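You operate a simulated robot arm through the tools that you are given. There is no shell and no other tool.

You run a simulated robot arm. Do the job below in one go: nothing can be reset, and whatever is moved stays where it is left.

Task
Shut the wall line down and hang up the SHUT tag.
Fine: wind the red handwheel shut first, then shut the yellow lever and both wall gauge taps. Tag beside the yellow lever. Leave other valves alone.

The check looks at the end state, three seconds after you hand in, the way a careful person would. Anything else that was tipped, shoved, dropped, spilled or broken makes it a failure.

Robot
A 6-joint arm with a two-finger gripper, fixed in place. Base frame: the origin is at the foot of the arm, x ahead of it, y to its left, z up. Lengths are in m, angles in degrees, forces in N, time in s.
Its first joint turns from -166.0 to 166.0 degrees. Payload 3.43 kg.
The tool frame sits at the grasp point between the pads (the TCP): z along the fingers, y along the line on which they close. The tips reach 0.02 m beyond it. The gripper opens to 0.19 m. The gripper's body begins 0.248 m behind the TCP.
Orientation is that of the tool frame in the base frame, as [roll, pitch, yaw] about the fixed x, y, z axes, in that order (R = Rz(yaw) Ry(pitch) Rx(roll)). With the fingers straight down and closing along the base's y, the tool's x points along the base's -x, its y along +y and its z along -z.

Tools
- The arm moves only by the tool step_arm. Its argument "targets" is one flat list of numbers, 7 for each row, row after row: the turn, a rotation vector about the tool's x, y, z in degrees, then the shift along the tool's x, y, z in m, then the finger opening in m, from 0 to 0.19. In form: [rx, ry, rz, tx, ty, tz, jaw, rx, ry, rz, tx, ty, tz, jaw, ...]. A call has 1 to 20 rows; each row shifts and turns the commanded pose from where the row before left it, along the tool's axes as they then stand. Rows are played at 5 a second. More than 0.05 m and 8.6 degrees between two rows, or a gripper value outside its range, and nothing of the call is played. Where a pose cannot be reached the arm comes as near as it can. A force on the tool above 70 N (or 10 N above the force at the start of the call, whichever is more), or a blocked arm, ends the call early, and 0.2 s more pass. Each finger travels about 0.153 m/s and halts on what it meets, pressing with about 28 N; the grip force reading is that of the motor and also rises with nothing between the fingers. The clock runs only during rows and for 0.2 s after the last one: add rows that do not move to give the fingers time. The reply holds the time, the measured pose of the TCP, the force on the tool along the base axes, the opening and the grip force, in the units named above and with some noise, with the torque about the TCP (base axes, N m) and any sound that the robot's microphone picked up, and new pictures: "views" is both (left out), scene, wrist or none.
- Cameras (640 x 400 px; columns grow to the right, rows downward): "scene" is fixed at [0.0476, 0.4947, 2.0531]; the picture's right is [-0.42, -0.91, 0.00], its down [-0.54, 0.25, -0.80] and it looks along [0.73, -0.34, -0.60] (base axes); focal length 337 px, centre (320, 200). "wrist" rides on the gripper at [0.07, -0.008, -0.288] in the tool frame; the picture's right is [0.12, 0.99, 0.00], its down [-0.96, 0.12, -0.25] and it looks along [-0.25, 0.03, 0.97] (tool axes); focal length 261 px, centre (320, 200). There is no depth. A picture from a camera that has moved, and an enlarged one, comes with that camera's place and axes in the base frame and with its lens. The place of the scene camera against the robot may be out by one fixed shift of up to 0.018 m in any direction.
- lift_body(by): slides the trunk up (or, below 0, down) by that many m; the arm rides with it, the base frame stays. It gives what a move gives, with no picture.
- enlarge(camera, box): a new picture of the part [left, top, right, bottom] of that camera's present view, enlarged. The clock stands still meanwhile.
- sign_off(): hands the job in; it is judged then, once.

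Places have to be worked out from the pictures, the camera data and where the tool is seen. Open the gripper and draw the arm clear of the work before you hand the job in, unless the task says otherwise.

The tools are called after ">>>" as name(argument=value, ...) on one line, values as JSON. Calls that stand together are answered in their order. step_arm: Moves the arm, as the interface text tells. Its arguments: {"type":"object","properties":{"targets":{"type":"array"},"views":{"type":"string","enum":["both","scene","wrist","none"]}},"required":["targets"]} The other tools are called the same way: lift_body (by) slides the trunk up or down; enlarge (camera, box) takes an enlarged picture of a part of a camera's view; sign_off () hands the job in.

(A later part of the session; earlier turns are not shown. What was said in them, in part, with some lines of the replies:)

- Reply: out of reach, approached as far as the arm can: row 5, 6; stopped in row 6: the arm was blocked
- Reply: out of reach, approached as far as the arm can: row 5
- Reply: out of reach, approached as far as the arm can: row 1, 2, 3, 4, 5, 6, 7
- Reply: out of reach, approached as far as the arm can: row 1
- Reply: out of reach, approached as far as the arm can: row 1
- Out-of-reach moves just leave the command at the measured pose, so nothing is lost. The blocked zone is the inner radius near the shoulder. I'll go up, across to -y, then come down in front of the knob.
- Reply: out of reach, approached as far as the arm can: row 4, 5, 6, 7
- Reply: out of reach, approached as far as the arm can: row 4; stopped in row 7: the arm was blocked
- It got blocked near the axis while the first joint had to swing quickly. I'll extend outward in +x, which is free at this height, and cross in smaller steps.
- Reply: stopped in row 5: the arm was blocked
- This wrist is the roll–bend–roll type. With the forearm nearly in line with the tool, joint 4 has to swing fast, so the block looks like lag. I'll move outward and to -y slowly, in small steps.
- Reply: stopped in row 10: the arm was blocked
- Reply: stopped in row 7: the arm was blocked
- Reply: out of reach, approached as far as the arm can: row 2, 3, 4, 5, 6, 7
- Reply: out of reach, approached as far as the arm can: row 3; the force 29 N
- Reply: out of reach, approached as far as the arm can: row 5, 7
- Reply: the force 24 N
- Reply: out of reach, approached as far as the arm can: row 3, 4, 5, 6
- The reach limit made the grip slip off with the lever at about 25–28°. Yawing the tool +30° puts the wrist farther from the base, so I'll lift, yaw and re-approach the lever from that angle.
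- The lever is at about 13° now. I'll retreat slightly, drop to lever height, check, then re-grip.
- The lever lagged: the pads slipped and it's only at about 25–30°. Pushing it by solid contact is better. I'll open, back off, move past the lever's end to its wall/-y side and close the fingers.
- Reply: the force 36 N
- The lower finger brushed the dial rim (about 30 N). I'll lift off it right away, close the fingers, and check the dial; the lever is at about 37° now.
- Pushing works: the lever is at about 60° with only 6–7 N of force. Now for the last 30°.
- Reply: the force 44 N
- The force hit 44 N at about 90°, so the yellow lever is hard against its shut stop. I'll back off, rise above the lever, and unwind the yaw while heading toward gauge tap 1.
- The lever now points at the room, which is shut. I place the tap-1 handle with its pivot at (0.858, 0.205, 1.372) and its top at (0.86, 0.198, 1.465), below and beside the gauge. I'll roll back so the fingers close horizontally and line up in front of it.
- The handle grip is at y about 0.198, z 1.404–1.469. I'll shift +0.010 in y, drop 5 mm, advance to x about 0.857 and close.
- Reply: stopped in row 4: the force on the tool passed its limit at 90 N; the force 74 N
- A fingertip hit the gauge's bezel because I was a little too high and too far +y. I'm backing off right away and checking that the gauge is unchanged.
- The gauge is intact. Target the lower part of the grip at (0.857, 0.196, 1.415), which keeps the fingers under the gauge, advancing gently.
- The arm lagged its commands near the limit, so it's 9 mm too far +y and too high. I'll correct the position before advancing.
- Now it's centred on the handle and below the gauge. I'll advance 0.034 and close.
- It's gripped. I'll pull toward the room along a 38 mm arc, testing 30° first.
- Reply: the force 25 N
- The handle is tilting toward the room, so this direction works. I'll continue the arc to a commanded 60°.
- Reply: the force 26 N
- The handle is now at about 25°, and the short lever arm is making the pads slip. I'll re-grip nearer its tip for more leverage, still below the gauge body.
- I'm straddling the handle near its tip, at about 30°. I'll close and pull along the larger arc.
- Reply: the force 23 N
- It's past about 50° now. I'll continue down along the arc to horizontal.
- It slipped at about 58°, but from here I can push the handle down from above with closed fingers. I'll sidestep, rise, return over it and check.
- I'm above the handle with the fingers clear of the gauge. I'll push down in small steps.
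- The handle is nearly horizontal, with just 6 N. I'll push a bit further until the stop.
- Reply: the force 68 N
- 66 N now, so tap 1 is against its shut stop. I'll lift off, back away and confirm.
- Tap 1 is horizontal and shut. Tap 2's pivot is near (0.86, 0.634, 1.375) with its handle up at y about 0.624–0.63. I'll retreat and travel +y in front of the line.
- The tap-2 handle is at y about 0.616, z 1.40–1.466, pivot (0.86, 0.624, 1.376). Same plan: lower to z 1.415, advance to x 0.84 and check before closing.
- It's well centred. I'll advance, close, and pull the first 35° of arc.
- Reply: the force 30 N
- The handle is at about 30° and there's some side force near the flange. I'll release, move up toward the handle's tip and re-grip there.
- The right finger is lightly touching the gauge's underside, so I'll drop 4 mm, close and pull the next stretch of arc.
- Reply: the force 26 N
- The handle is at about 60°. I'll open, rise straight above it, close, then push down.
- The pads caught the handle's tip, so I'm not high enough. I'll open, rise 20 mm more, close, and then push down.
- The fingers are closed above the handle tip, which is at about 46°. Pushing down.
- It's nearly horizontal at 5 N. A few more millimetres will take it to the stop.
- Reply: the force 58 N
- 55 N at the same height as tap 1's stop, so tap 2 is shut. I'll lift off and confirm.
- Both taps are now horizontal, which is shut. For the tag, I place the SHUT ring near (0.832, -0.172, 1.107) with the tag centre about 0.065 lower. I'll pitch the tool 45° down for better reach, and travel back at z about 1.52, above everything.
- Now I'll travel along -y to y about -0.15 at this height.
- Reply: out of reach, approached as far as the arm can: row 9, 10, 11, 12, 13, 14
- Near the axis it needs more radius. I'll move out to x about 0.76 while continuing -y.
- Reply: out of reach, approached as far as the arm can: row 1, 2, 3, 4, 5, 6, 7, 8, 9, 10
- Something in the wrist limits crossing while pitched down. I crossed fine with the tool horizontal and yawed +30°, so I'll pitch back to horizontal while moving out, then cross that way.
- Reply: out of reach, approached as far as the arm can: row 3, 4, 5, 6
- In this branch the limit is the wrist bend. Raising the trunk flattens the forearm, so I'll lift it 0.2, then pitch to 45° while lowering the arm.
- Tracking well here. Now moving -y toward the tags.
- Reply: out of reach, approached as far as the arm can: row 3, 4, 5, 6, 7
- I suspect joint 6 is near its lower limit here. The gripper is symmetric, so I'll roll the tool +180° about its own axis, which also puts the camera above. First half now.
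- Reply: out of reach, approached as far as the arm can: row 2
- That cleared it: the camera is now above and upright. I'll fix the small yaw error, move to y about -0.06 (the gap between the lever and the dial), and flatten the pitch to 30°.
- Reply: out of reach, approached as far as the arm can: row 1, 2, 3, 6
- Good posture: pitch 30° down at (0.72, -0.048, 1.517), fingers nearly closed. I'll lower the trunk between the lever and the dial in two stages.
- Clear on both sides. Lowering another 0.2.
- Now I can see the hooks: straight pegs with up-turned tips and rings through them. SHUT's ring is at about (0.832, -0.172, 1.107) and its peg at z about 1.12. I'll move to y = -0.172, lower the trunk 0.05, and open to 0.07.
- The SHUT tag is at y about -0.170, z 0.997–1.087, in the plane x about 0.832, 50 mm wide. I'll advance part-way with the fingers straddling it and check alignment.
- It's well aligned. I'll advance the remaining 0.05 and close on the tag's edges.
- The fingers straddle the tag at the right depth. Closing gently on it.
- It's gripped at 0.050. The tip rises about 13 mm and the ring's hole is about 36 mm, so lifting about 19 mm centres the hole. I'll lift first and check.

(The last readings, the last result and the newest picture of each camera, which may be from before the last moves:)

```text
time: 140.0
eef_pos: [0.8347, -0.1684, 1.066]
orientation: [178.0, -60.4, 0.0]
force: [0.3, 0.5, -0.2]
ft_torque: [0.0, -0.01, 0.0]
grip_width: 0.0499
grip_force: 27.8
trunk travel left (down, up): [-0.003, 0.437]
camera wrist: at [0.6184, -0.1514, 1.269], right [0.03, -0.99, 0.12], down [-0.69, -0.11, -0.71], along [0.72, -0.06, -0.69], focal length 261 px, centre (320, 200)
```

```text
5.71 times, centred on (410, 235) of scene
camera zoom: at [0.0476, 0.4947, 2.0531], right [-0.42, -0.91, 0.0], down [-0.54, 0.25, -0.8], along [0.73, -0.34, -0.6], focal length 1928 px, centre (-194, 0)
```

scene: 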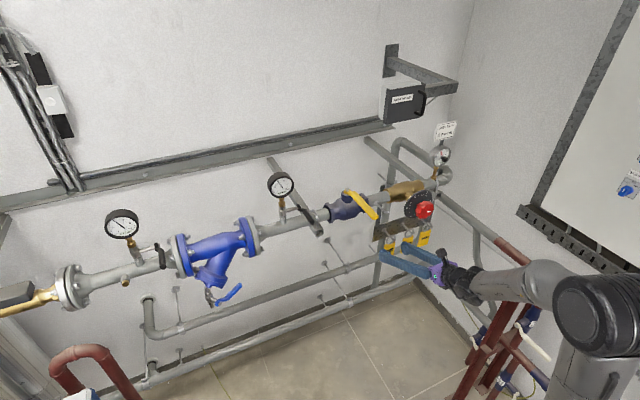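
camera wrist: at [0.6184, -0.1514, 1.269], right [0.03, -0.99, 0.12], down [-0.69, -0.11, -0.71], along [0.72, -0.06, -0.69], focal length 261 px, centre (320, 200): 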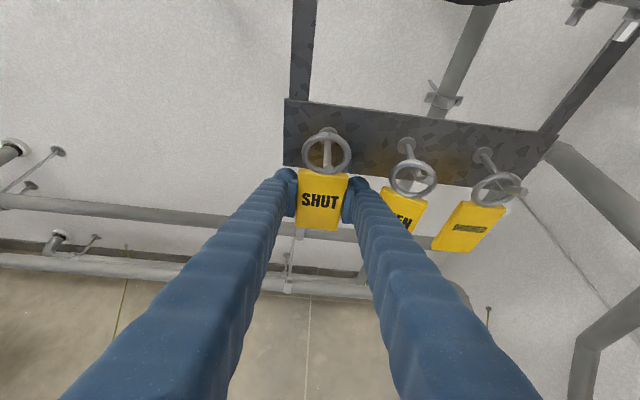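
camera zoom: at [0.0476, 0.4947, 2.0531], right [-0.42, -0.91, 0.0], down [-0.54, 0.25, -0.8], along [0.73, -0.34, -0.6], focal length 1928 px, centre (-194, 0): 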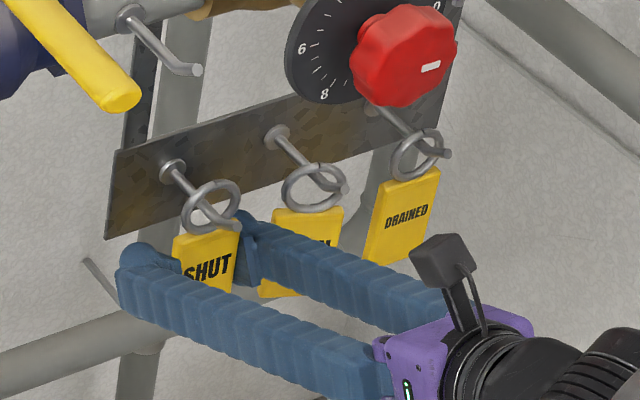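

No force, and the ring lifted cleanly off the peg. I'll pull out along -x in small steps, watching the forces.

>>> step_arm(targets=[0, 0, 0, -0.005, 0, -0.0087, 0.035, 0, 0, 0, -0.005, 0, -0.0087, 0.035], views="wrist")

>>> enlarge(camera="wrist", box=[230, 90, 430, 240])

>>> enlarge(camera="scene", box=[370, 200, 450, 270])

```text
time: 140.6
eef_pos: [0.8125, -0.1685, 1.0658]
orientation: [178.1, -60.5, 0.1]
force: [0.0, -0.5, -0.4]
ft_torque: [0.0, 0.0, -0.01]
grip_width: 0.0497
grip_force: 27.9
trunk travel left (down, up): [-0.003, 0.437]
camera wrist: at [0.5981, -0.1509, 1.269], right [0.03, -0.99, 0.12], down [-0.69, -0.11, -0.71], along [0.72, -0.06, -0.69], focal length 261 px, centre (320, 200)
```

wrist: 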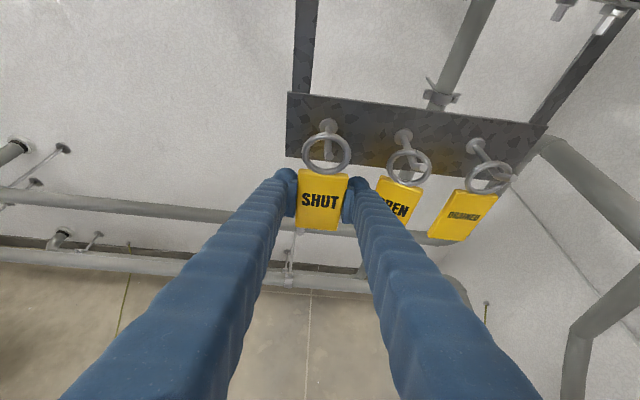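

```text
2.67 times, centred on (330, 165) of wrist
camera zoom: at [0.5981, -0.1509, 1.269], right [0.03, -0.99, 0.12], down [-0.69, -0.11, -0.71], along [0.72, -0.06, -0.69], focal length 695 px, centre (293, 293)
```

zoom: 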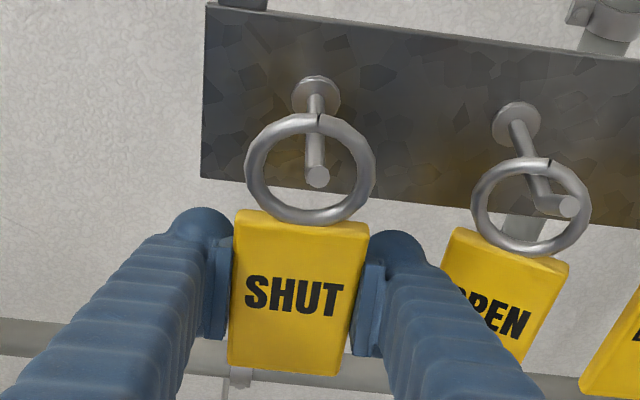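

```text
5.71 times, centred on (410, 235) of scene
camera zoom: at [0.0476, 0.4947, 2.0531], right [-0.42, -0.91, 0.0], down [-0.54, 0.25, -0.8], along [0.73, -0.34, -0.6], focal length 1928 px, centre (-194, 0)
```

zoom: 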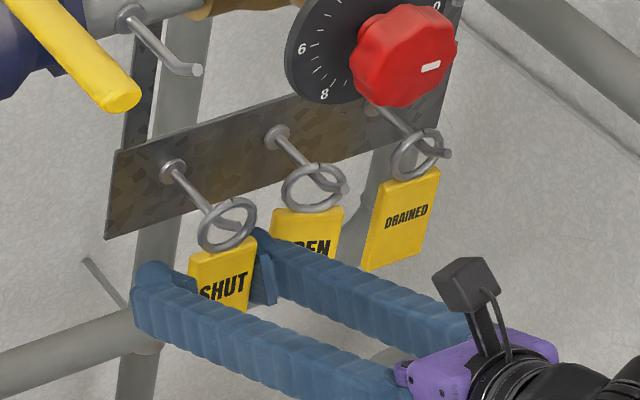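

The tip stays inside the ring's hole. Continuing out.

>>> step_arm(targets=[0, 0, 0, -0.005, 0, -0.0087, 0.035, 0, 0, 0, -0.005, 0, -0.0087, 0.035], views="none")

>>> enlarge(camera="wrist", box=[230, 90, 430, 240])

>>> enlarge(camera="scene", box=[370, 200, 450, 270])

```text
time: 141.2
eef_pos: [0.7945, -0.168, 1.0667]
orientation: [178.0, -60.6, 0.1]
force: [0.2, -0.1, -1.0]
ft_torque: [0.0, 0.04, 0.0]
grip_width: 0.0502
grip_force: 27.8
trunk travel left (down, up): [-0.003, 0.437]
```

```text
2.67 times, centred on (330, 165) of wrist
camera zoom: at [0.5783, -0.1497, 1.2687], right [0.03, -0.99, 0.12], down [-0.69, -0.11, -0.71], along [0.72, -0.06, -0.69], focal length 695 px, centre (293, 293)
```

zoom: 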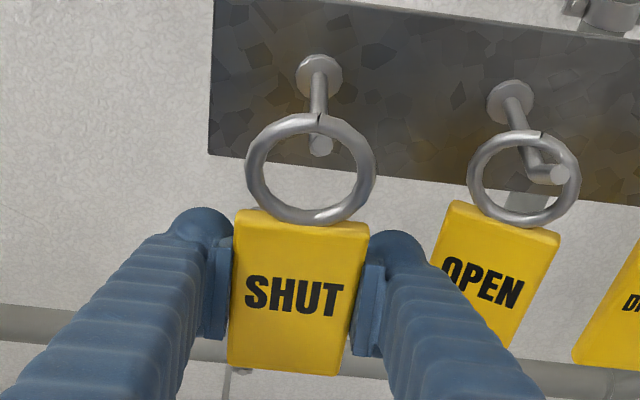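

```text
5.71 times, centred on (410, 235) of scene
camera zoom: at [0.0476, 0.4947, 2.0531], right [-0.42, -0.91, 0.0], down [-0.54, 0.25, -0.8], along [0.73, -0.34, -0.6], focal length 1928 px, centre (-194, 0)
```

zoom: 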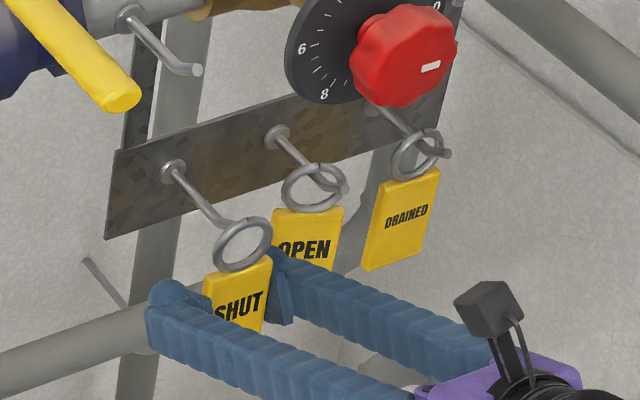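

The ring's top is close to the peg tip, so I'll raise 8 mm while continuing out.

>>> step_arm(targets=[0, 0, 0, 0.0069, 0, -0.004, 0.035, 0, 0, 0, -0.005, 0, -0.0087, 0.035, 0, 0, 0, -0.0075, 0, -0.013, 0.035], views="none")

>>> enlarge(camera="wrist", box=[230, 90, 430, 240])

>>> enlarge(camera="scene", box=[370, 200, 450, 270])

```text
time: 142.0
eef_pos: [0.7684, -0.1672, 1.074]
orientation: [177.9, -60.5, 0.1]
force: [0.5, -0.2, -0.7]
ft_torque: [-0.01, -0.02, 0.02]
grip_width: 0.0501
grip_force: 28.1
trunk travel left (down, up): [-0.003, 0.437]
```

```text
2.67 times, centred on (330, 165) of wrist
camera zoom: at [0.5535, -0.1495, 1.2761], right [0.03, -0.99, 0.12], down [-0.69, -0.11, -0.71], along [0.72, -0.06, -0.69], focal length 695 px, centre (293, 293)
```

zoom: 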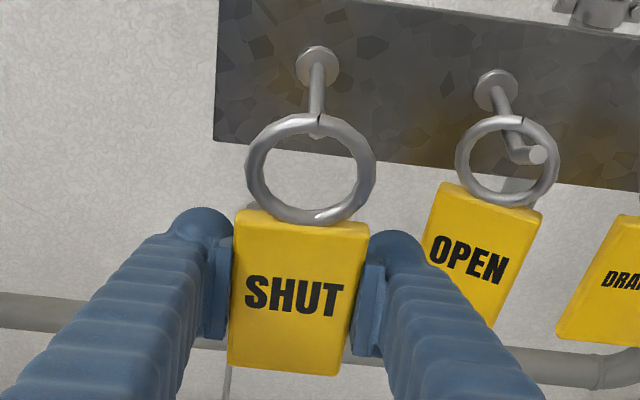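

```text
5.71 times, centred on (410, 235) of scene
camera zoom: at [0.0476, 0.4947, 2.0531], right [-0.42, -0.91, 0.0], down [-0.54, 0.25, -0.8], along [0.73, -0.34, -0.6], focal length 1928 px, centre (-194, 0)
```

zoom: 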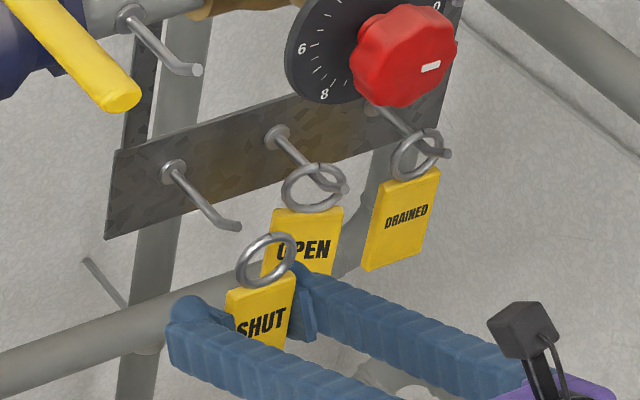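

The tag is free. The target hook is on the pipe: main peg at y about -0.083, z about 1.315, tip near (0.755, 1.330). I'll back off to x = 0.70, move to y = -0.085, then raise the trunk between the lever and the dial.

>>> step_arm(targets=[0, 0, 0, -0.012, 0, -0.02, 0.035, 0, 0, 0, -0.012, 0, -0.02, 0.035, 0, 0, 0, -0.01, 0, -0.018, 0.035, 0, 0, 0, 0, -0.02, 0, 0.035, 0, 0, 0, 0, -0.02, 0, 0.035, 0, 0, 0, 0, -0.02, 0, 0.035, 0, 0, 0, 0, -0.022, 0, 0.035], views="scene")

```text
time: 143.6
eef_pos: [0.7035, -0.0823, 1.071]
orientation: [178.2, -60.5, 0.1]
force: [-1.1, 0.0, -0.6]
ft_torque: [0.02, -0.03, 0.08]
grip_width: 0.0501
grip_force: 27.9
trunk travel left (down, up): [-0.003, 0.437]
```

scene: 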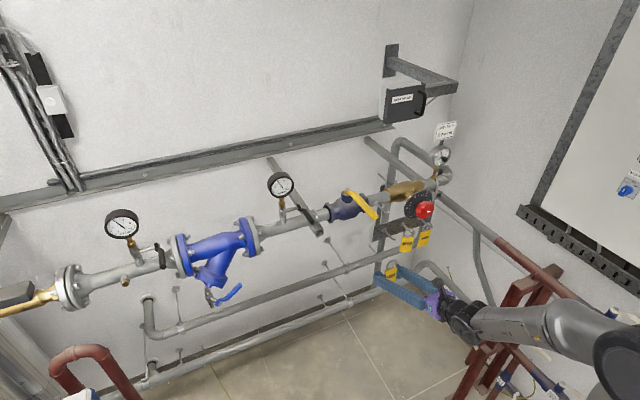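

Holding the tag steadily at (0.70, -0.082, 1.071). I'll raise the trunk 0.12 first and look.

>>> lift_body(by=0.12)

>>> step_arm(targets=[0, 0, 0, 0, 0, 0, 0.035], views="both")

>>> enlarge(camera="wrist", box=[210, 0, 450, 170])

>>> enlarge(camera="scene", box=[350, 180, 450, 270])

```text
time: 145.1
eef_pos: [0.7035, -0.0833, 1.1905]
orientation: [178.0, -60.5, 0.1]
force: [0.6, -0.9, -0.2]
ft_torque: [0.02, -0.02, -0.03]
grip_width: 0.05
grip_force: 28.2
trunk travel left (down, up): [-0.123, 0.317]
```

```text
time: 145.5
eef_pos: [0.7036, -0.0839, 1.1897]
orientation: [178.0, -60.5, 0.1]
force: [0.2, -0.4, -0.3]
ft_torque: [-0.01, 0.06, -0.01]
grip_width: 0.0501
grip_force: 28.3
trunk travel left (down, up): [-0.123, 0.317]
camera wrist: at [0.4888, -0.0652, 1.3937], right [0.03, -0.99, 0.12], down [-0.69, -0.11, -0.71], along [0.72, -0.06, -0.69], focal length 261 px, centre (320, 200)
```

scene: 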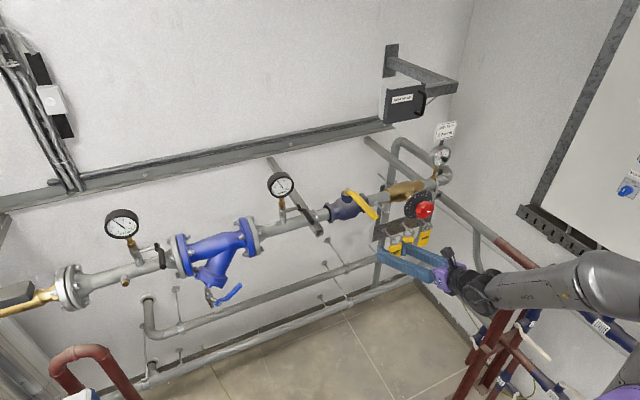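
wrist: 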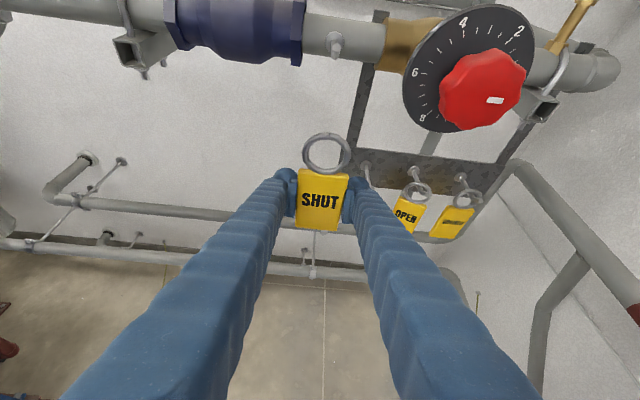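

```text
2.35 times, centred on (330, 85) of wrist
camera zoom: at [0.4888, -0.0652, 1.3937], right [0.03, -0.99, 0.12], down [-0.69, -0.11, -0.71], along [0.72, -0.06, -0.69], focal length 613 px, centre (296, 471)
```

zoom: 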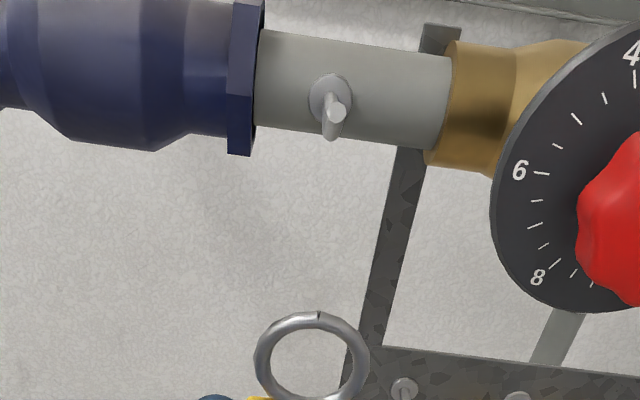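

```text
4.44 times, centred on (400, 225) of scene
camera zoom: at [0.0476, 0.4947, 2.0531], right [-0.42, -0.91, 0.0], down [-0.54, 0.25, -0.8], along [0.73, -0.34, -0.6], focal length 1500 px, centre (-36, 89)
```

zoom: 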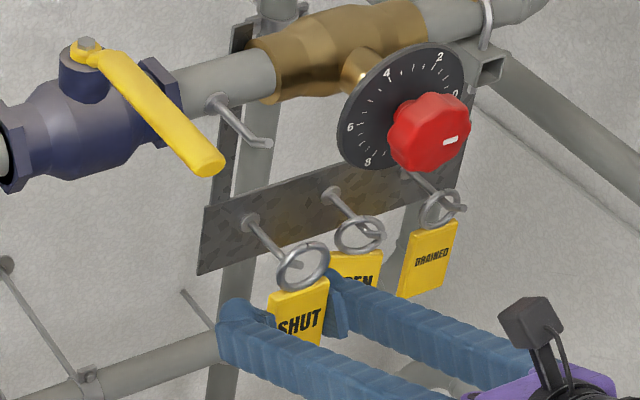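

The hook is confirmed: y about -0.080, main peg z about 1.317, tip (0.753, 1.332). The ring centre sits at TCP + (0.005, 0.001, 0.058). I'll raise 0.077 so the ring is level, then check alignment before threading.

>>> lift_body(by=0.077)

>>> step_arm(targets=[0, 0, 0, 0, -0.003, 0, 0.035], views="both")

>>> enlarge(camera="wrist", box=[230, 60, 430, 220])

>>> enlarge(camera="scene", box=[350, 180, 430, 250])

```text
time: 146.6
eef_pos: [0.7039, -0.0833, 1.2668]
orientation: [177.9, -60.4, 0.0]
force: [-0.4, 0.2, -1.2]
ft_torque: [0.01, -0.01, -0.02]
grip_width: 0.0501
grip_force: 27.6
trunk travel left (down, up): [-0.2, 0.24]
```

```text
time: 147.0
eef_pos: [0.7041, -0.0808, 1.2672]
orientation: [178.2, -60.4, 0.1]
force: [0.3, -0.1, -1.1]
ft_torque: [-0.03, 0.02, 0.0]
grip_width: 0.0501
grip_force: 28.2
trunk travel left (down, up): [-0.2, 0.24]
camera wrist: at [0.4888, -0.0625, 1.4706], right [0.03, -0.99, 0.12], down [-0.69, -0.11, -0.71], along [0.72, -0.06, -0.69], focal length 261 px, centre (320, 200)
```

scene: 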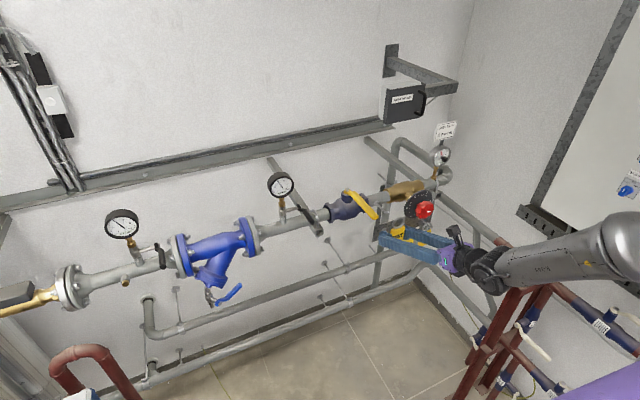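
wrist: 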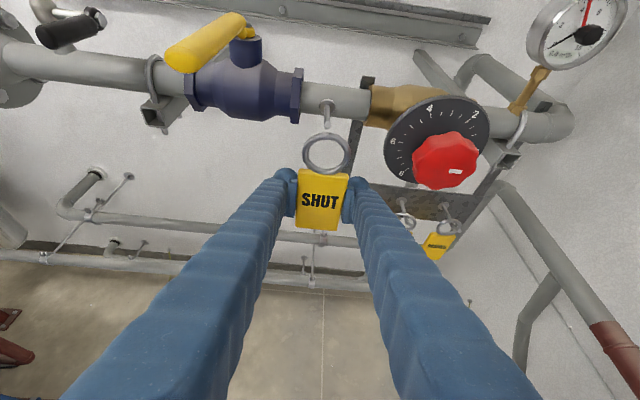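

```text
2.50 times, centred on (330, 140) of wrist
camera zoom: at [0.4888, -0.0625, 1.4706], right [0.03, -0.99, 0.12], down [-0.69, -0.11, -0.71], along [0.72, -0.06, -0.69], focal length 652 px, centre (295, 350)
```

zoom: 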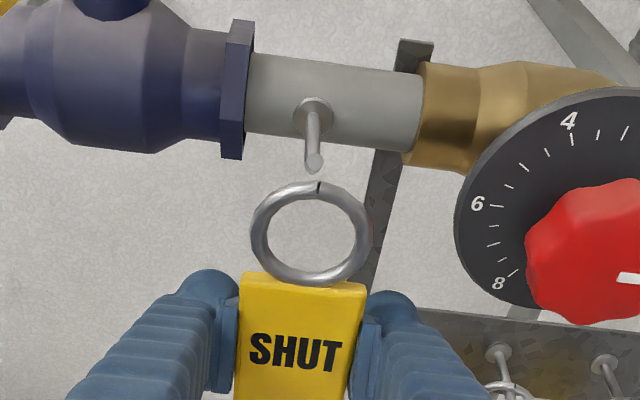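

```text
5.71 times, centred on (390, 215) of scene
camera zoom: at [0.0476, 0.4947, 2.0531], right [-0.42, -0.91, 0.0], down [-0.54, 0.25, -0.8], along [0.73, -0.34, -0.6], focal length 1928 px, centre (-80, 114)
```

zoom: 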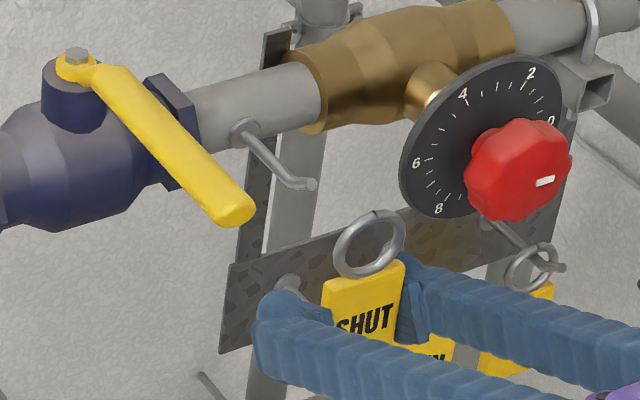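

Alignment is good: the ring centre is at (0.709, -0.079, 1.325) and the tip at y -0.079, z 1.332. I'll advance +x 0.05 so the tip enters the hole, then check.

>>> step_arm(targets=[0, 0, 0, 0.005, -0.0003, 0.0087, 0.035, 0, 0, 0, 0.005, -0.0003, 0.0087, 0.035, 0, 0, 0, 0.005, -0.0003, 0.0087, 0.035, 0, 0, 0, 0.005, -0.0003, 0.0087, 0.035, 0, 0, 0, 0.005, -0.0003, 0.0087, 0.035], views="wrist")

>>> enlarge(camera="wrist", box=[230, 60, 430, 220])

>>> enlarge(camera="scene", box=[350, 180, 430, 250])

```text
time: 148.2
eef_pos: [0.7541, -0.0804, 1.2675]
orientation: [178.1, -60.6, 0.2]
force: [-0.2, -0.4, -0.7]
ft_torque: [0.01, 0.05, 0.01]
grip_width: 0.0501
grip_force: 28.0
trunk travel left (down, up): [-0.2, 0.24]
camera wrist: at [0.5395, -0.0624, 1.4708], right [0.03, -0.99, 0.12], down [-0.69, -0.11, -0.71], along [0.72, -0.06, -0.69], focal length 261 px, centre (320, 200)
```

wrist: 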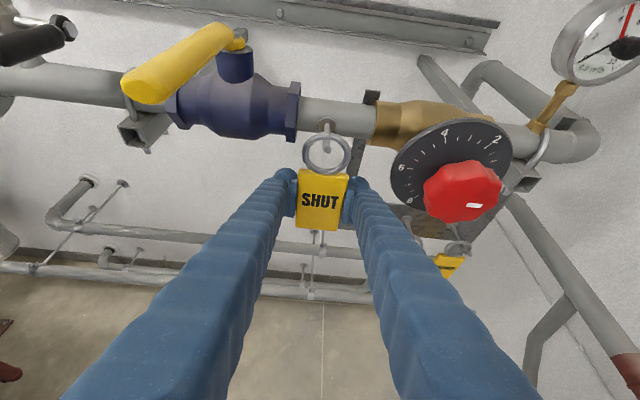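

```text
2.50 times, centred on (330, 140) of wrist
camera zoom: at [0.5395, -0.0624, 1.4708], right [0.03, -0.99, 0.12], down [-0.69, -0.11, -0.71], along [0.72, -0.06, -0.69], focal length 652 px, centre (295, 350)
```

zoom: 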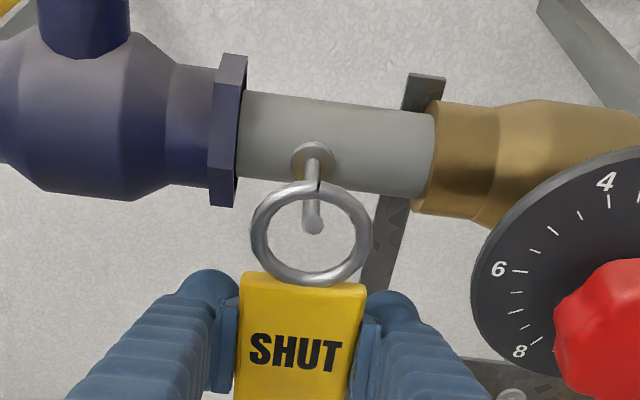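

```text
5.71 times, centred on (390, 215) of scene
camera zoom: at [0.0476, 0.4947, 2.0531], right [-0.42, -0.91, 0.0], down [-0.54, 0.25, -0.8], along [0.73, -0.34, -0.6], focal length 1928 px, centre (-80, 114)
```

zoom: 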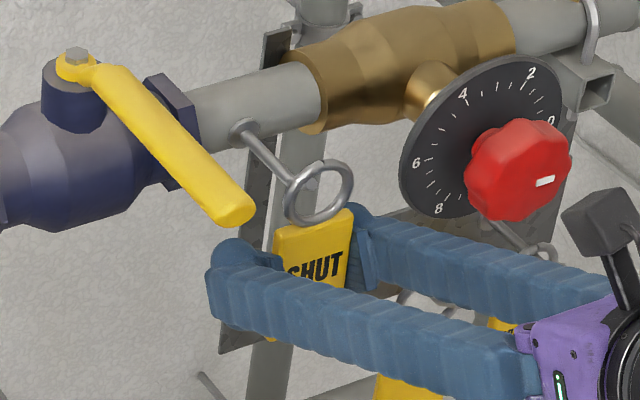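

The tip is inside the ring with no contact. I'll advance another 0.033 onto the main peg.

>>> step_arm(targets=[0, 0, 0, 0.005, -0.0003, 0.0087, 0.035, 0, 0, 0, 0.005, -0.0003, 0.0087, 0.035, 0, 0, 0, 0.0065, -0.0003, 0.0113, 0.035], views="wrist")

>>> enlarge(camera="wrist", box=[230, 60, 430, 220])

>>> enlarge(camera="scene", box=[350, 180, 430, 250])

```text
time: 149.0
eef_pos: [0.7877, -0.08, 1.2668]
orientation: [177.9, -60.4, 0.2]
force: [0.0, 0.7, -0.1]
ft_torque: [0.0, -0.01, -0.02]
grip_width: 0.0499
grip_force: 28.4
trunk travel left (down, up): [-0.2, 0.24]
camera wrist: at [0.5729, -0.0626, 1.4705], right [0.03, -0.99, 0.12], down [-0.69, -0.11, -0.71], along [0.72, -0.06, -0.69], focal length 261 px, centre (320, 200)
```

wrist: 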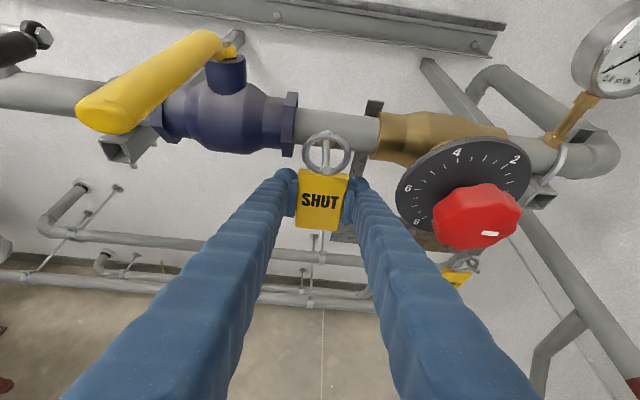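

```text
2.50 times, centred on (330, 140) of wrist
camera zoom: at [0.5729, -0.0626, 1.4705], right [0.03, -0.99, 0.12], down [-0.69, -0.11, -0.71], along [0.72, -0.06, -0.69], focal length 652 px, centre (295, 350)
```

zoom: 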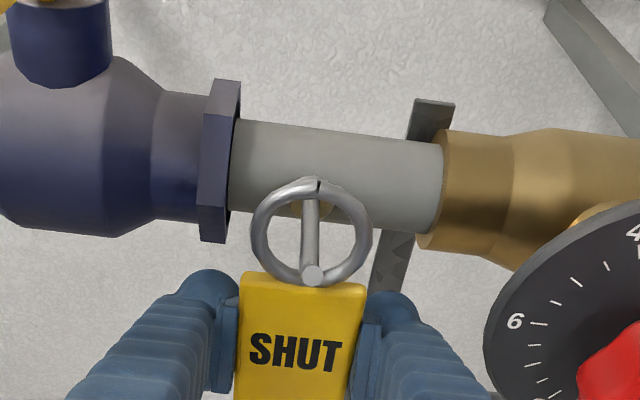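

```text
5.71 times, centred on (390, 215) of scene
camera zoom: at [0.0476, 0.4947, 2.0531], right [-0.42, -0.91, 0.0], down [-0.54, 0.25, -0.8], along [0.73, -0.34, -0.6], focal length 1928 px, centre (-80, 114)
```

zoom: 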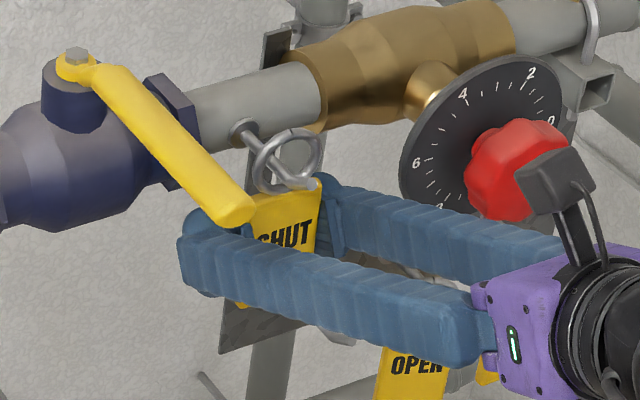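

The ring is on the main peg with the tip protruding in front. I'll lower about 19 mm until the ring rests on the peg.

>>> step_arm(targets=[0, 0, 0, -0.0061, 0, 0.0035, 0.035, 0, 0, 0, -0.0061, 0, 0.0035, 0.035, 0, 0, 0, -0.0043, 0, 0.0025, 0.035], views="wrist")

>>> enlarge(camera="wrist", box=[230, 60, 430, 220])

>>> enlarge(camera="scene", box=[350, 180, 430, 250])

```text
time: 149.8
eef_pos: [0.7873, -0.0809, 1.2493]
orientation: [178.2, -60.4, 0.3]
force: [0.9, 0.1, -0.3]
ft_torque: [-0.03, 0.0, -0.02]
grip_width: 0.05
grip_force: 28.0
trunk travel left (down, up): [-0.2, 0.24]
camera wrist: at [0.5725, -0.0642, 1.452], right [0.04, -0.99, 0.12], down [-0.69, -0.11, -0.71], along [0.72, -0.06, -0.69], focal length 261 px, centre (320, 200)
```

wrist: 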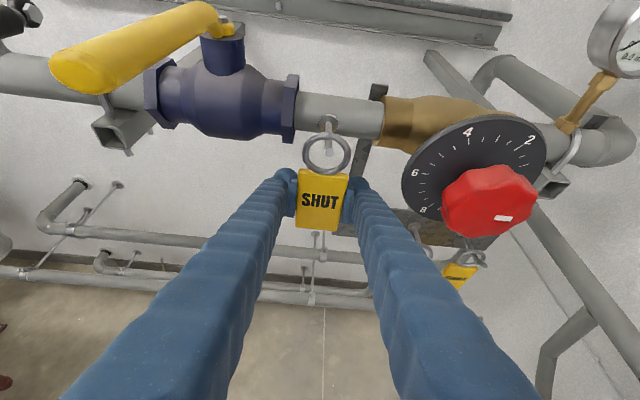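

```text
2.50 times, centred on (330, 140) of wrist
camera zoom: at [0.5725, -0.0642, 1.452], right [0.04, -0.99, 0.12], down [-0.69, -0.11, -0.71], along [0.72, -0.06, -0.69], focal length 652 px, centre (295, 350)
```

zoom: 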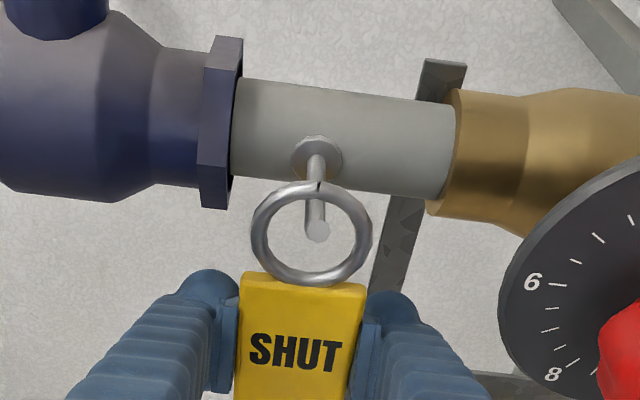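

```text
5.71 times, centred on (390, 215) of scene
camera zoom: at [0.0476, 0.4947, 2.0531], right [-0.42, -0.91, 0.0], down [-0.54, 0.25, -0.8], along [0.73, -0.34, -0.6], focal length 1928 px, centre (-80, 114)
```

zoom: 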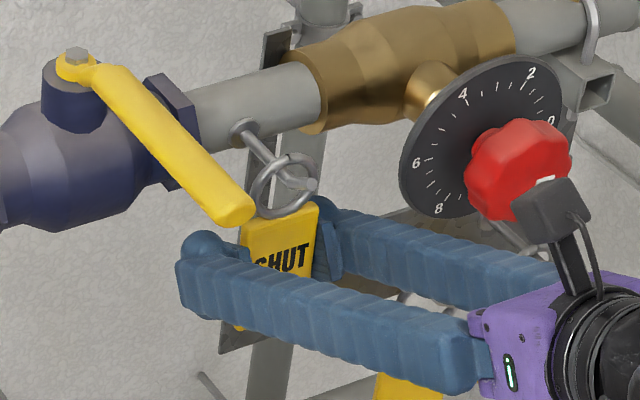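

It nearly matches the original hanging geometry. A few millimetres more until I feel contact.

>>> step_arm(targets=[0, 0, 0, -0.0017, 0, 0.001, 0.035, 0, 0, 0, -0.0017, 0, 0.001, 0.035], views="none")

>>> enlarge(camera="wrist", box=[230, 60, 430, 220])

```text
time: 150.4
eef_pos: [0.7879, -0.0813, 1.2441]
orientation: [178.3, -60.5, 0.1]
force: [0.7, -0.2, 0.1]
ft_torque: [-0.02, 0.03, 0.03]
grip_width: 0.05
grip_force: 28.2
trunk travel left (down, up): [-0.2, 0.24]
```

```text
2.50 times, centred on (330, 140) of wrist
camera zoom: at [0.5726, -0.0648, 1.4483], right [0.04, -0.99, 0.12], down [-0.69, -0.11, -0.71], along [0.72, -0.05, -0.69], focal length 652 px, centre (295, 350)
```

zoom: 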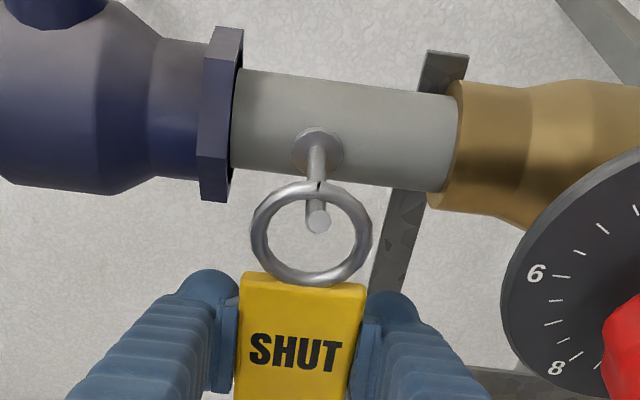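

No contact yet, so I'll lower 2 mm at a time.

>>> step_arm(targets=[0, 0, 0, -0.0017, 0, 0.001, 0.035], views="none")

>>> step_arm(targets=[0, 0, 0, -0.0017, 0, 0.001, 0.035], views="wrist")

>>> enlarge(camera="wrist", box=[230, 60, 430, 220])

>>> enlarge(camera="scene", box=[360, 190, 410, 235])

```text
time: 150.8
eef_pos: [0.7877, -0.0808, 1.2451]
orientation: [178.4, -60.6, 0.2]
force: [0.5, -0.3, 5.4]
ft_torque: [0.0, 0.05, -0.02]
grip_width: 0.0499
grip_force: 28.0
trunk travel left (down, up): [-0.2, 0.24]
```

```text
time: 151.2
eef_pos: [0.7876, -0.0807, 1.2447]
orientation: [178.4, -60.6, 0.2]
force: [1.2, -0.4, 15.4]
ft_torque: [-0.03, 0.22, -0.03]
grip_width: 0.0498
grip_force: 28.6
trunk travel left (down, up): [-0.2, 0.24]
camera wrist: at [0.5721, -0.0653, 1.4465], right [0.04, -0.99, 0.12], down [-0.69, -0.11, -0.72], along [0.72, -0.05, -0.69], focal length 261 px, centre (320, 200)
```

wrist: 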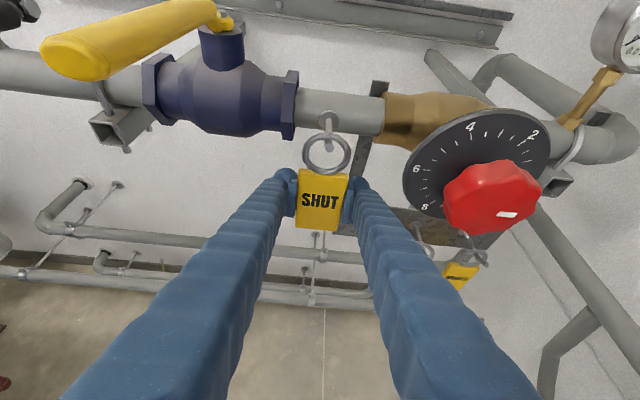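

```text
2.50 times, centred on (330, 140) of wrist
camera zoom: at [0.5721, -0.0653, 1.4465], right [0.04, -0.99, 0.12], down [-0.69, -0.11, -0.72], along [0.72, -0.05, -0.69], focal length 652 px, centre (295, 350)
```

zoom: 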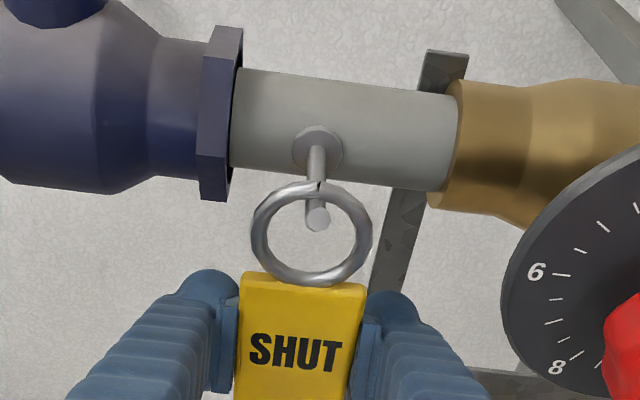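

```text
8.89 times, centred on (385, 212) of scene
camera zoom: at [0.0476, 0.4947, 2.0531], right [-0.42, -0.91, 0.0], down [-0.54, 0.25, -0.8], along [0.73, -0.34, -0.6], focal length 2999 px, centre (-258, 89)
```

zoom: 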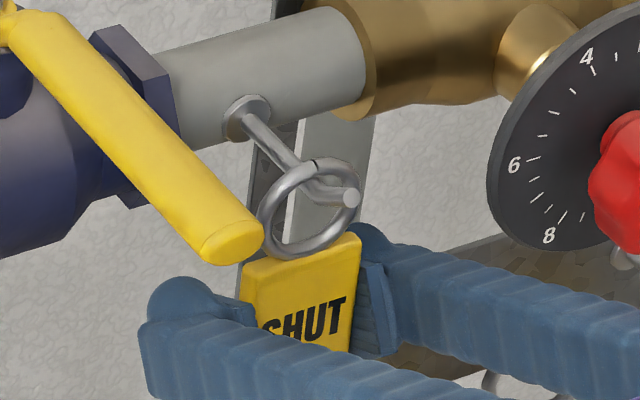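

15 N upward: the ring is resting on the peg. I'll ease off 2 mm and open slowly.

>>> step_arm(targets=[0, 0, 0, 0.0017, 0, -0.001, 0.045, 0, 0, 0, 0, 0, 0, 0.052, 0, 0, 0, 0, 0, 0, 0.056, 0, 0, 0, 0, 0, 0, 0.06, 0, 0, 0, 0, 0, 0, 0.064, 0, 0, 0, 0, 0, 0, 0.064], views="wrist")

>>> enlarge(camera="wrist", box=[230, 60, 430, 220])

>>> enlarge(camera="scene", box=[360, 190, 410, 235])

```text
time: 152.6
eef_pos: [0.7867, -0.081, 1.2436]
orientation: [178.5, -60.5, 0.1]
force: [-0.2, -0.3, 1.3]
ft_torque: [-0.01, 0.03, 0.0]
grip_width: 0.0639
grip_force: 0.1
trunk travel left (down, up): [-0.2, 0.24]
camera wrist: at [0.5727, -0.0652, 1.4467], right [0.04, -0.99, 0.12], down [-0.69, -0.11, -0.71], along [0.72, -0.05, -0.69], focal length 261 px, centre (320, 200)
```

wrist: 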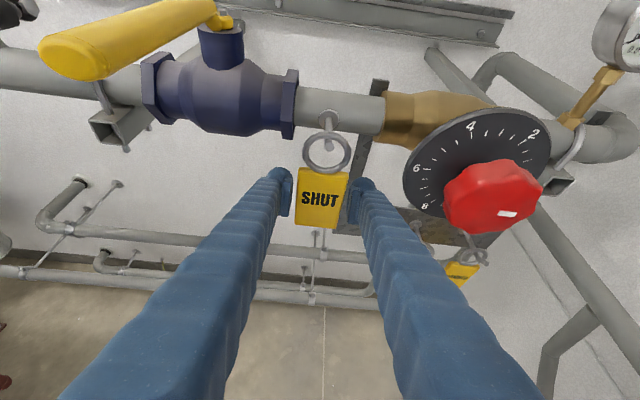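

```text
2.50 times, centred on (330, 140) of wrist
camera zoom: at [0.5727, -0.0652, 1.4467], right [0.04, -0.99, 0.12], down [-0.69, -0.11, -0.71], along [0.72, -0.05, -0.69], focal length 652 px, centre (295, 350)
```

zoom: 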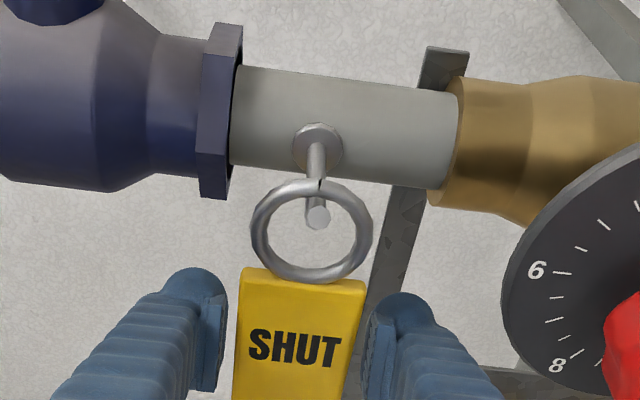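

```text
8.89 times, centred on (385, 212) of scene
camera zoom: at [0.0476, 0.4947, 2.0531], right [-0.42, -0.91, 0.0], down [-0.54, 0.25, -0.8], along [0.73, -0.34, -0.6], focal length 2999 px, centre (-258, 89)
```

zoom: 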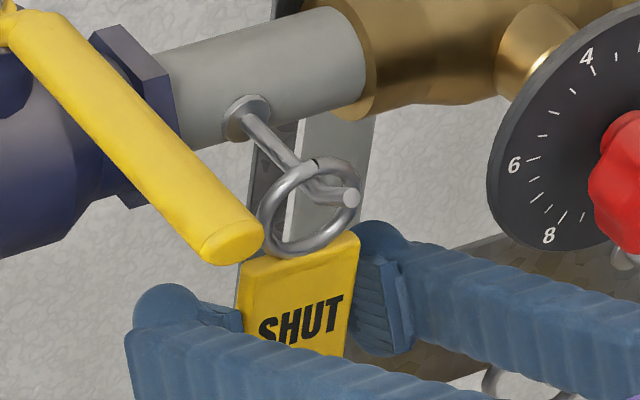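

The tag hangs freely on the hook. I'll withdraw straight back along the tool axis.

>>> step_arm(targets=[0, 0, 0, 0, 0, -0.015, 0.064, 0, 0, 0, 0, 0, -0.015, 0.064, 0, 0, 0, 0, 0, -0.02, 0.064, 0, 0, 0, 0, 0, -0.02, 0.064, 0, 0, 0, 0, 0, -0.02, 0.064], views="both")

>>> enlarge(camera="wrist", box=[180, 40, 460, 230])

>>> enlarge(camera="scene", box=[340, 180, 440, 260])

```text
time: 153.8
eef_pos: [0.7082, -0.0779, 1.2863]
orientation: [178.1, -60.5, 0.1]
force: [0.4, 0.3, -0.2]
ft_torque: [-0.01, 0.01, 0.02]
grip_width: 0.064
grip_force: 0.0
trunk travel left (down, up): [-0.2, 0.24]
camera wrist: at [0.493, -0.0597, 1.4908], right [0.03, -0.99, 0.12], down [-0.69, -0.11, -0.71], along [0.72, -0.06, -0.69], focal length 261 px, centre (320, 200)
```

scene: 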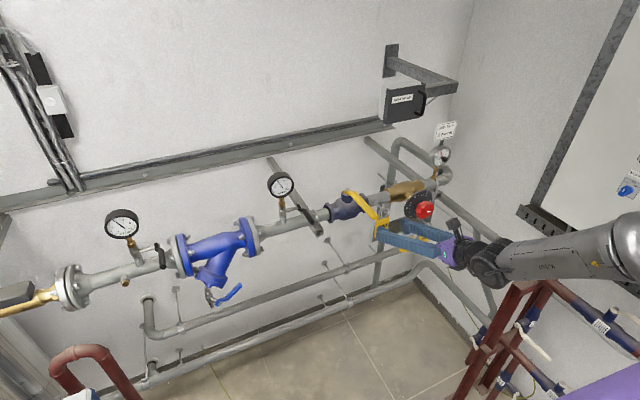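
wrist: 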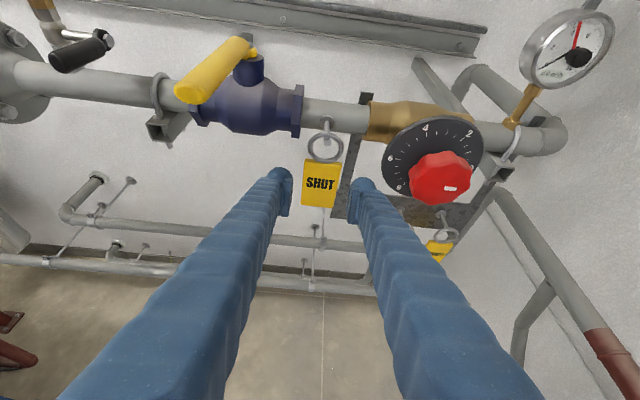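

```text
2.11 times, centred on (320, 135) of wrist
camera zoom: at [0.493, -0.0597, 1.4908], right [0.03, -0.99, 0.12], down [-0.69, -0.11, -0.71], along [0.72, -0.06, -0.69], focal length 549 px, centre (320, 337)
```

zoom: 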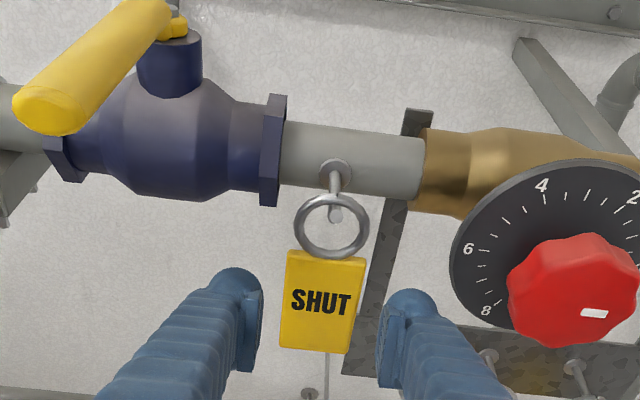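

```text
5.00 times, centred on (390, 220) of scene
camera zoom: at [0.0476, 0.4947, 2.0531], right [-0.42, -0.91, 0.0], down [-0.54, 0.25, -0.8], along [0.73, -0.34, -0.6], focal length 1687 px, centre (-30, 100)
```

zoom: 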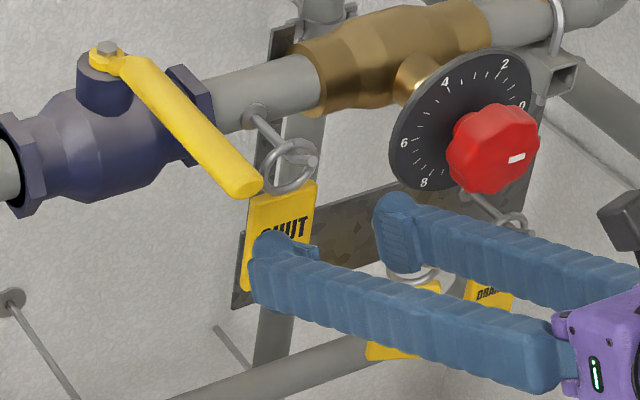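

The tag hangs by its ring beside the lever and the lever points straight out. Now I'll raise the arm clear of the work.

>>> lift_body(by=0.22)

>>> step_arm(targets=[0, 0, 0, 0.01, 0, -0.02, 0.08, 0, 0, 0, 0.01, 0, -0.02, 0.1, 0, 0, 0, 0.01, 0, -0.02, 0.1], views="both")

>>> enlarge(camera="scene", box=[330, 170, 450, 270])

>>> enlarge(camera="scene", box=[80, 160, 320, 310])

```text
time: 156.2
eef_pos: [0.7089, -0.0785, 1.5064]
orientation: [178.0, -60.6, 0.2]
force: [-0.3, -0.6, 0.5]
ft_torque: [0.05, 0.01, 0.02]
grip_width: 0.0641
grip_force: 0.1
trunk travel left (down, up): [-0.42, 0.02]
```

```text
time: 157.0
eef_pos: [0.6692, -0.0765, 1.5654]
orientation: [178.0, -60.6, 0.3]
force: [-0.8, -0.4, 0.9]
ft_torque: [-0.02, -0.03, -0.01]
grip_width: 0.0999
grip_force: 0.0
trunk travel left (down, up): [-0.42, 0.02]
camera wrist: at [0.4537, -0.0579, 1.7673], right [0.03, -0.99, 0.12], down [-0.69, -0.11, -0.71], along [0.72, -0.06, -0.69], focal length 261 px, centre (320, 200)
```

scene: 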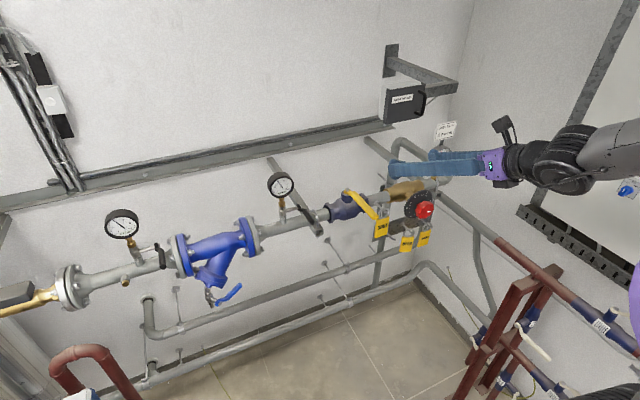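
wrist: 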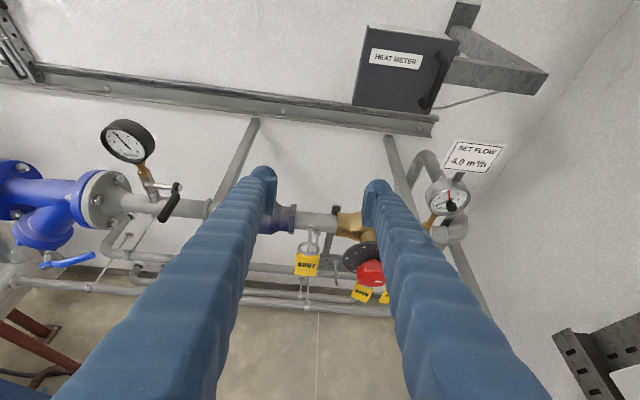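

```text
4.00 times, centred on (390, 220) of scene
camera zoom: at [0.0476, 0.4947, 2.0531], right [-0.42, -0.91, 0.0], down [-0.54, 0.25, -0.8], along [0.73, -0.34, -0.6], focal length 1350 px, centre (40, 120)
```

zoom: 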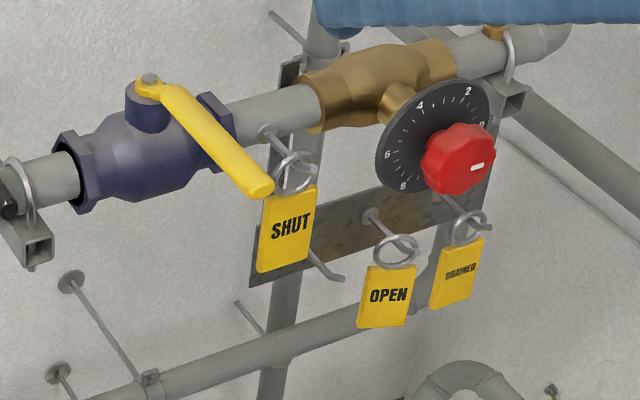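

```text
2.67 times, centred on (200, 235) of scene
camera zoom: at [0.0476, 0.4947, 2.0531], right [-0.42, -0.91, 0.0], down [-0.54, 0.25, -0.8], along [0.73, -0.34, -0.6], focal length 900 px, centre (640, 107)
```

zoom: 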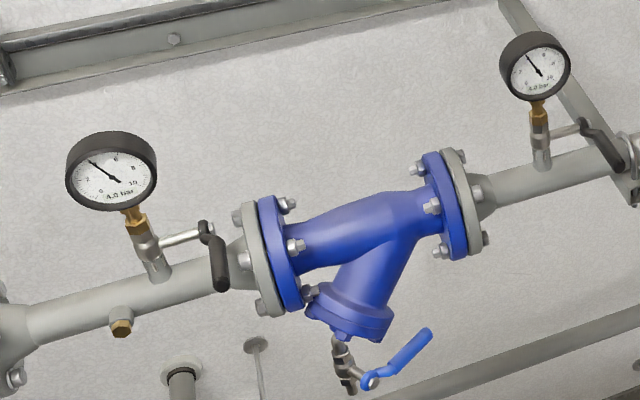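

Everything looks right: SHUT hangs on the hook by the lever, the other tags are in place, both taps are horizontal and the drain is untouched. One last check of the flow gauge and dial before I hand in.

>>> enlarge(camera="wrist", box=[420, 160, 480, 220])

>>> enlarge(camera="scene", box=[400, 185, 440, 225])

>>> step_arm(targets=[0, 0, 0, 0.01, 0, -0.02, 0.1, 0, 0, 0, 0, 0, 0, 0.1], views="scene")

```text
6.67 times, centred on (450, 190) of wrist
camera zoom: at [0.4537, -0.0579, 1.7673], right [0.03, -0.99, 0.12], down [-0.69, -0.11, -0.71], along [0.72, -0.06, -0.69], focal length 1738 px, centre (-547, 267)
```

zoom: 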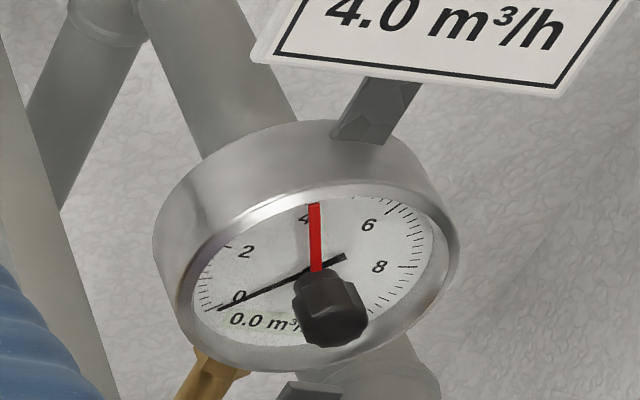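

```text
10.00 times, centred on (420, 205) of scene
camera zoom: at [0.0476, 0.4947, 2.0531], right [-0.42, -0.91, 0.0], down [-0.54, 0.25, -0.8], along [0.73, -0.34, -0.6], focal length 3374 px, centre (-680, 150)
```

zoom: 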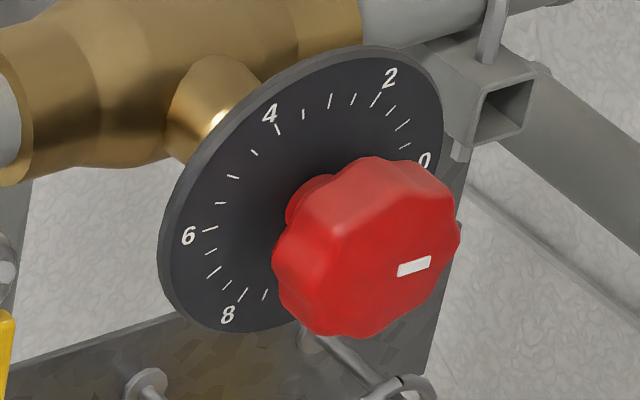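

```text
time: 157.6
eef_pos: [0.6621, -0.0757, 1.5782]
orientation: [178.0, -60.4, 0.1]
force: [1.2, -1.1, 0.6]
ft_torque: [-0.01, 0.13, 0.01]
grip_width: 0.0998
grip_force: 0.1
trunk travel left (down, up): [-0.42, 0.02]
```

scene: 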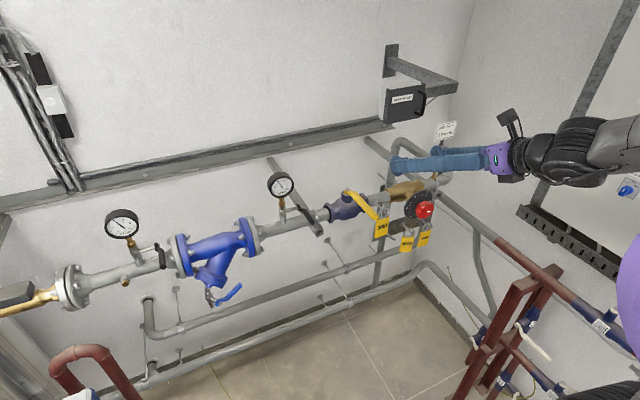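

Flow reads 0.0, the dial is at 0, the lever and both taps are shut, the SHUT tag is on its hook, and the arm is clear with the gripper open. Handing in.

>>> sign_off()

```text
The job is handed in.
```

The wall line is shut down and the SHUT tag is hanging on the pipe hook beside the yellow lever. I've handed the job in; I haven't seen the check's result.

- **Red handwheel:** wound shut first. The dial is at 0 and the flow gauge reads 0.0 m³/h.
- **Yellow lever:** turned about 90° to its stop, now pointing out into the room.
- **Gauge taps:** both handles turned from upright to horizontal, each against its stop. Both gauges last read 4.0 bar.
- **Other valves and tags:** I left the blue drain lever and the flow set-pointer alone. The OPEN and DRAINED tags are still on their hooks.

There were three unplanned contacts along the way:

- **Tap 1's gauge:** a fingertip hit it and the stop tripped at the 90 N force limit.
- **Handwheel and dial rim:** a finger pressed on each with about 25–35 N.
- **Tap 2's gauge:** a light touch, about 10 N.

I saw no damage or movement at any of them, and the handwheel stayed at 0.

The arm is drawn back with the gripper open.
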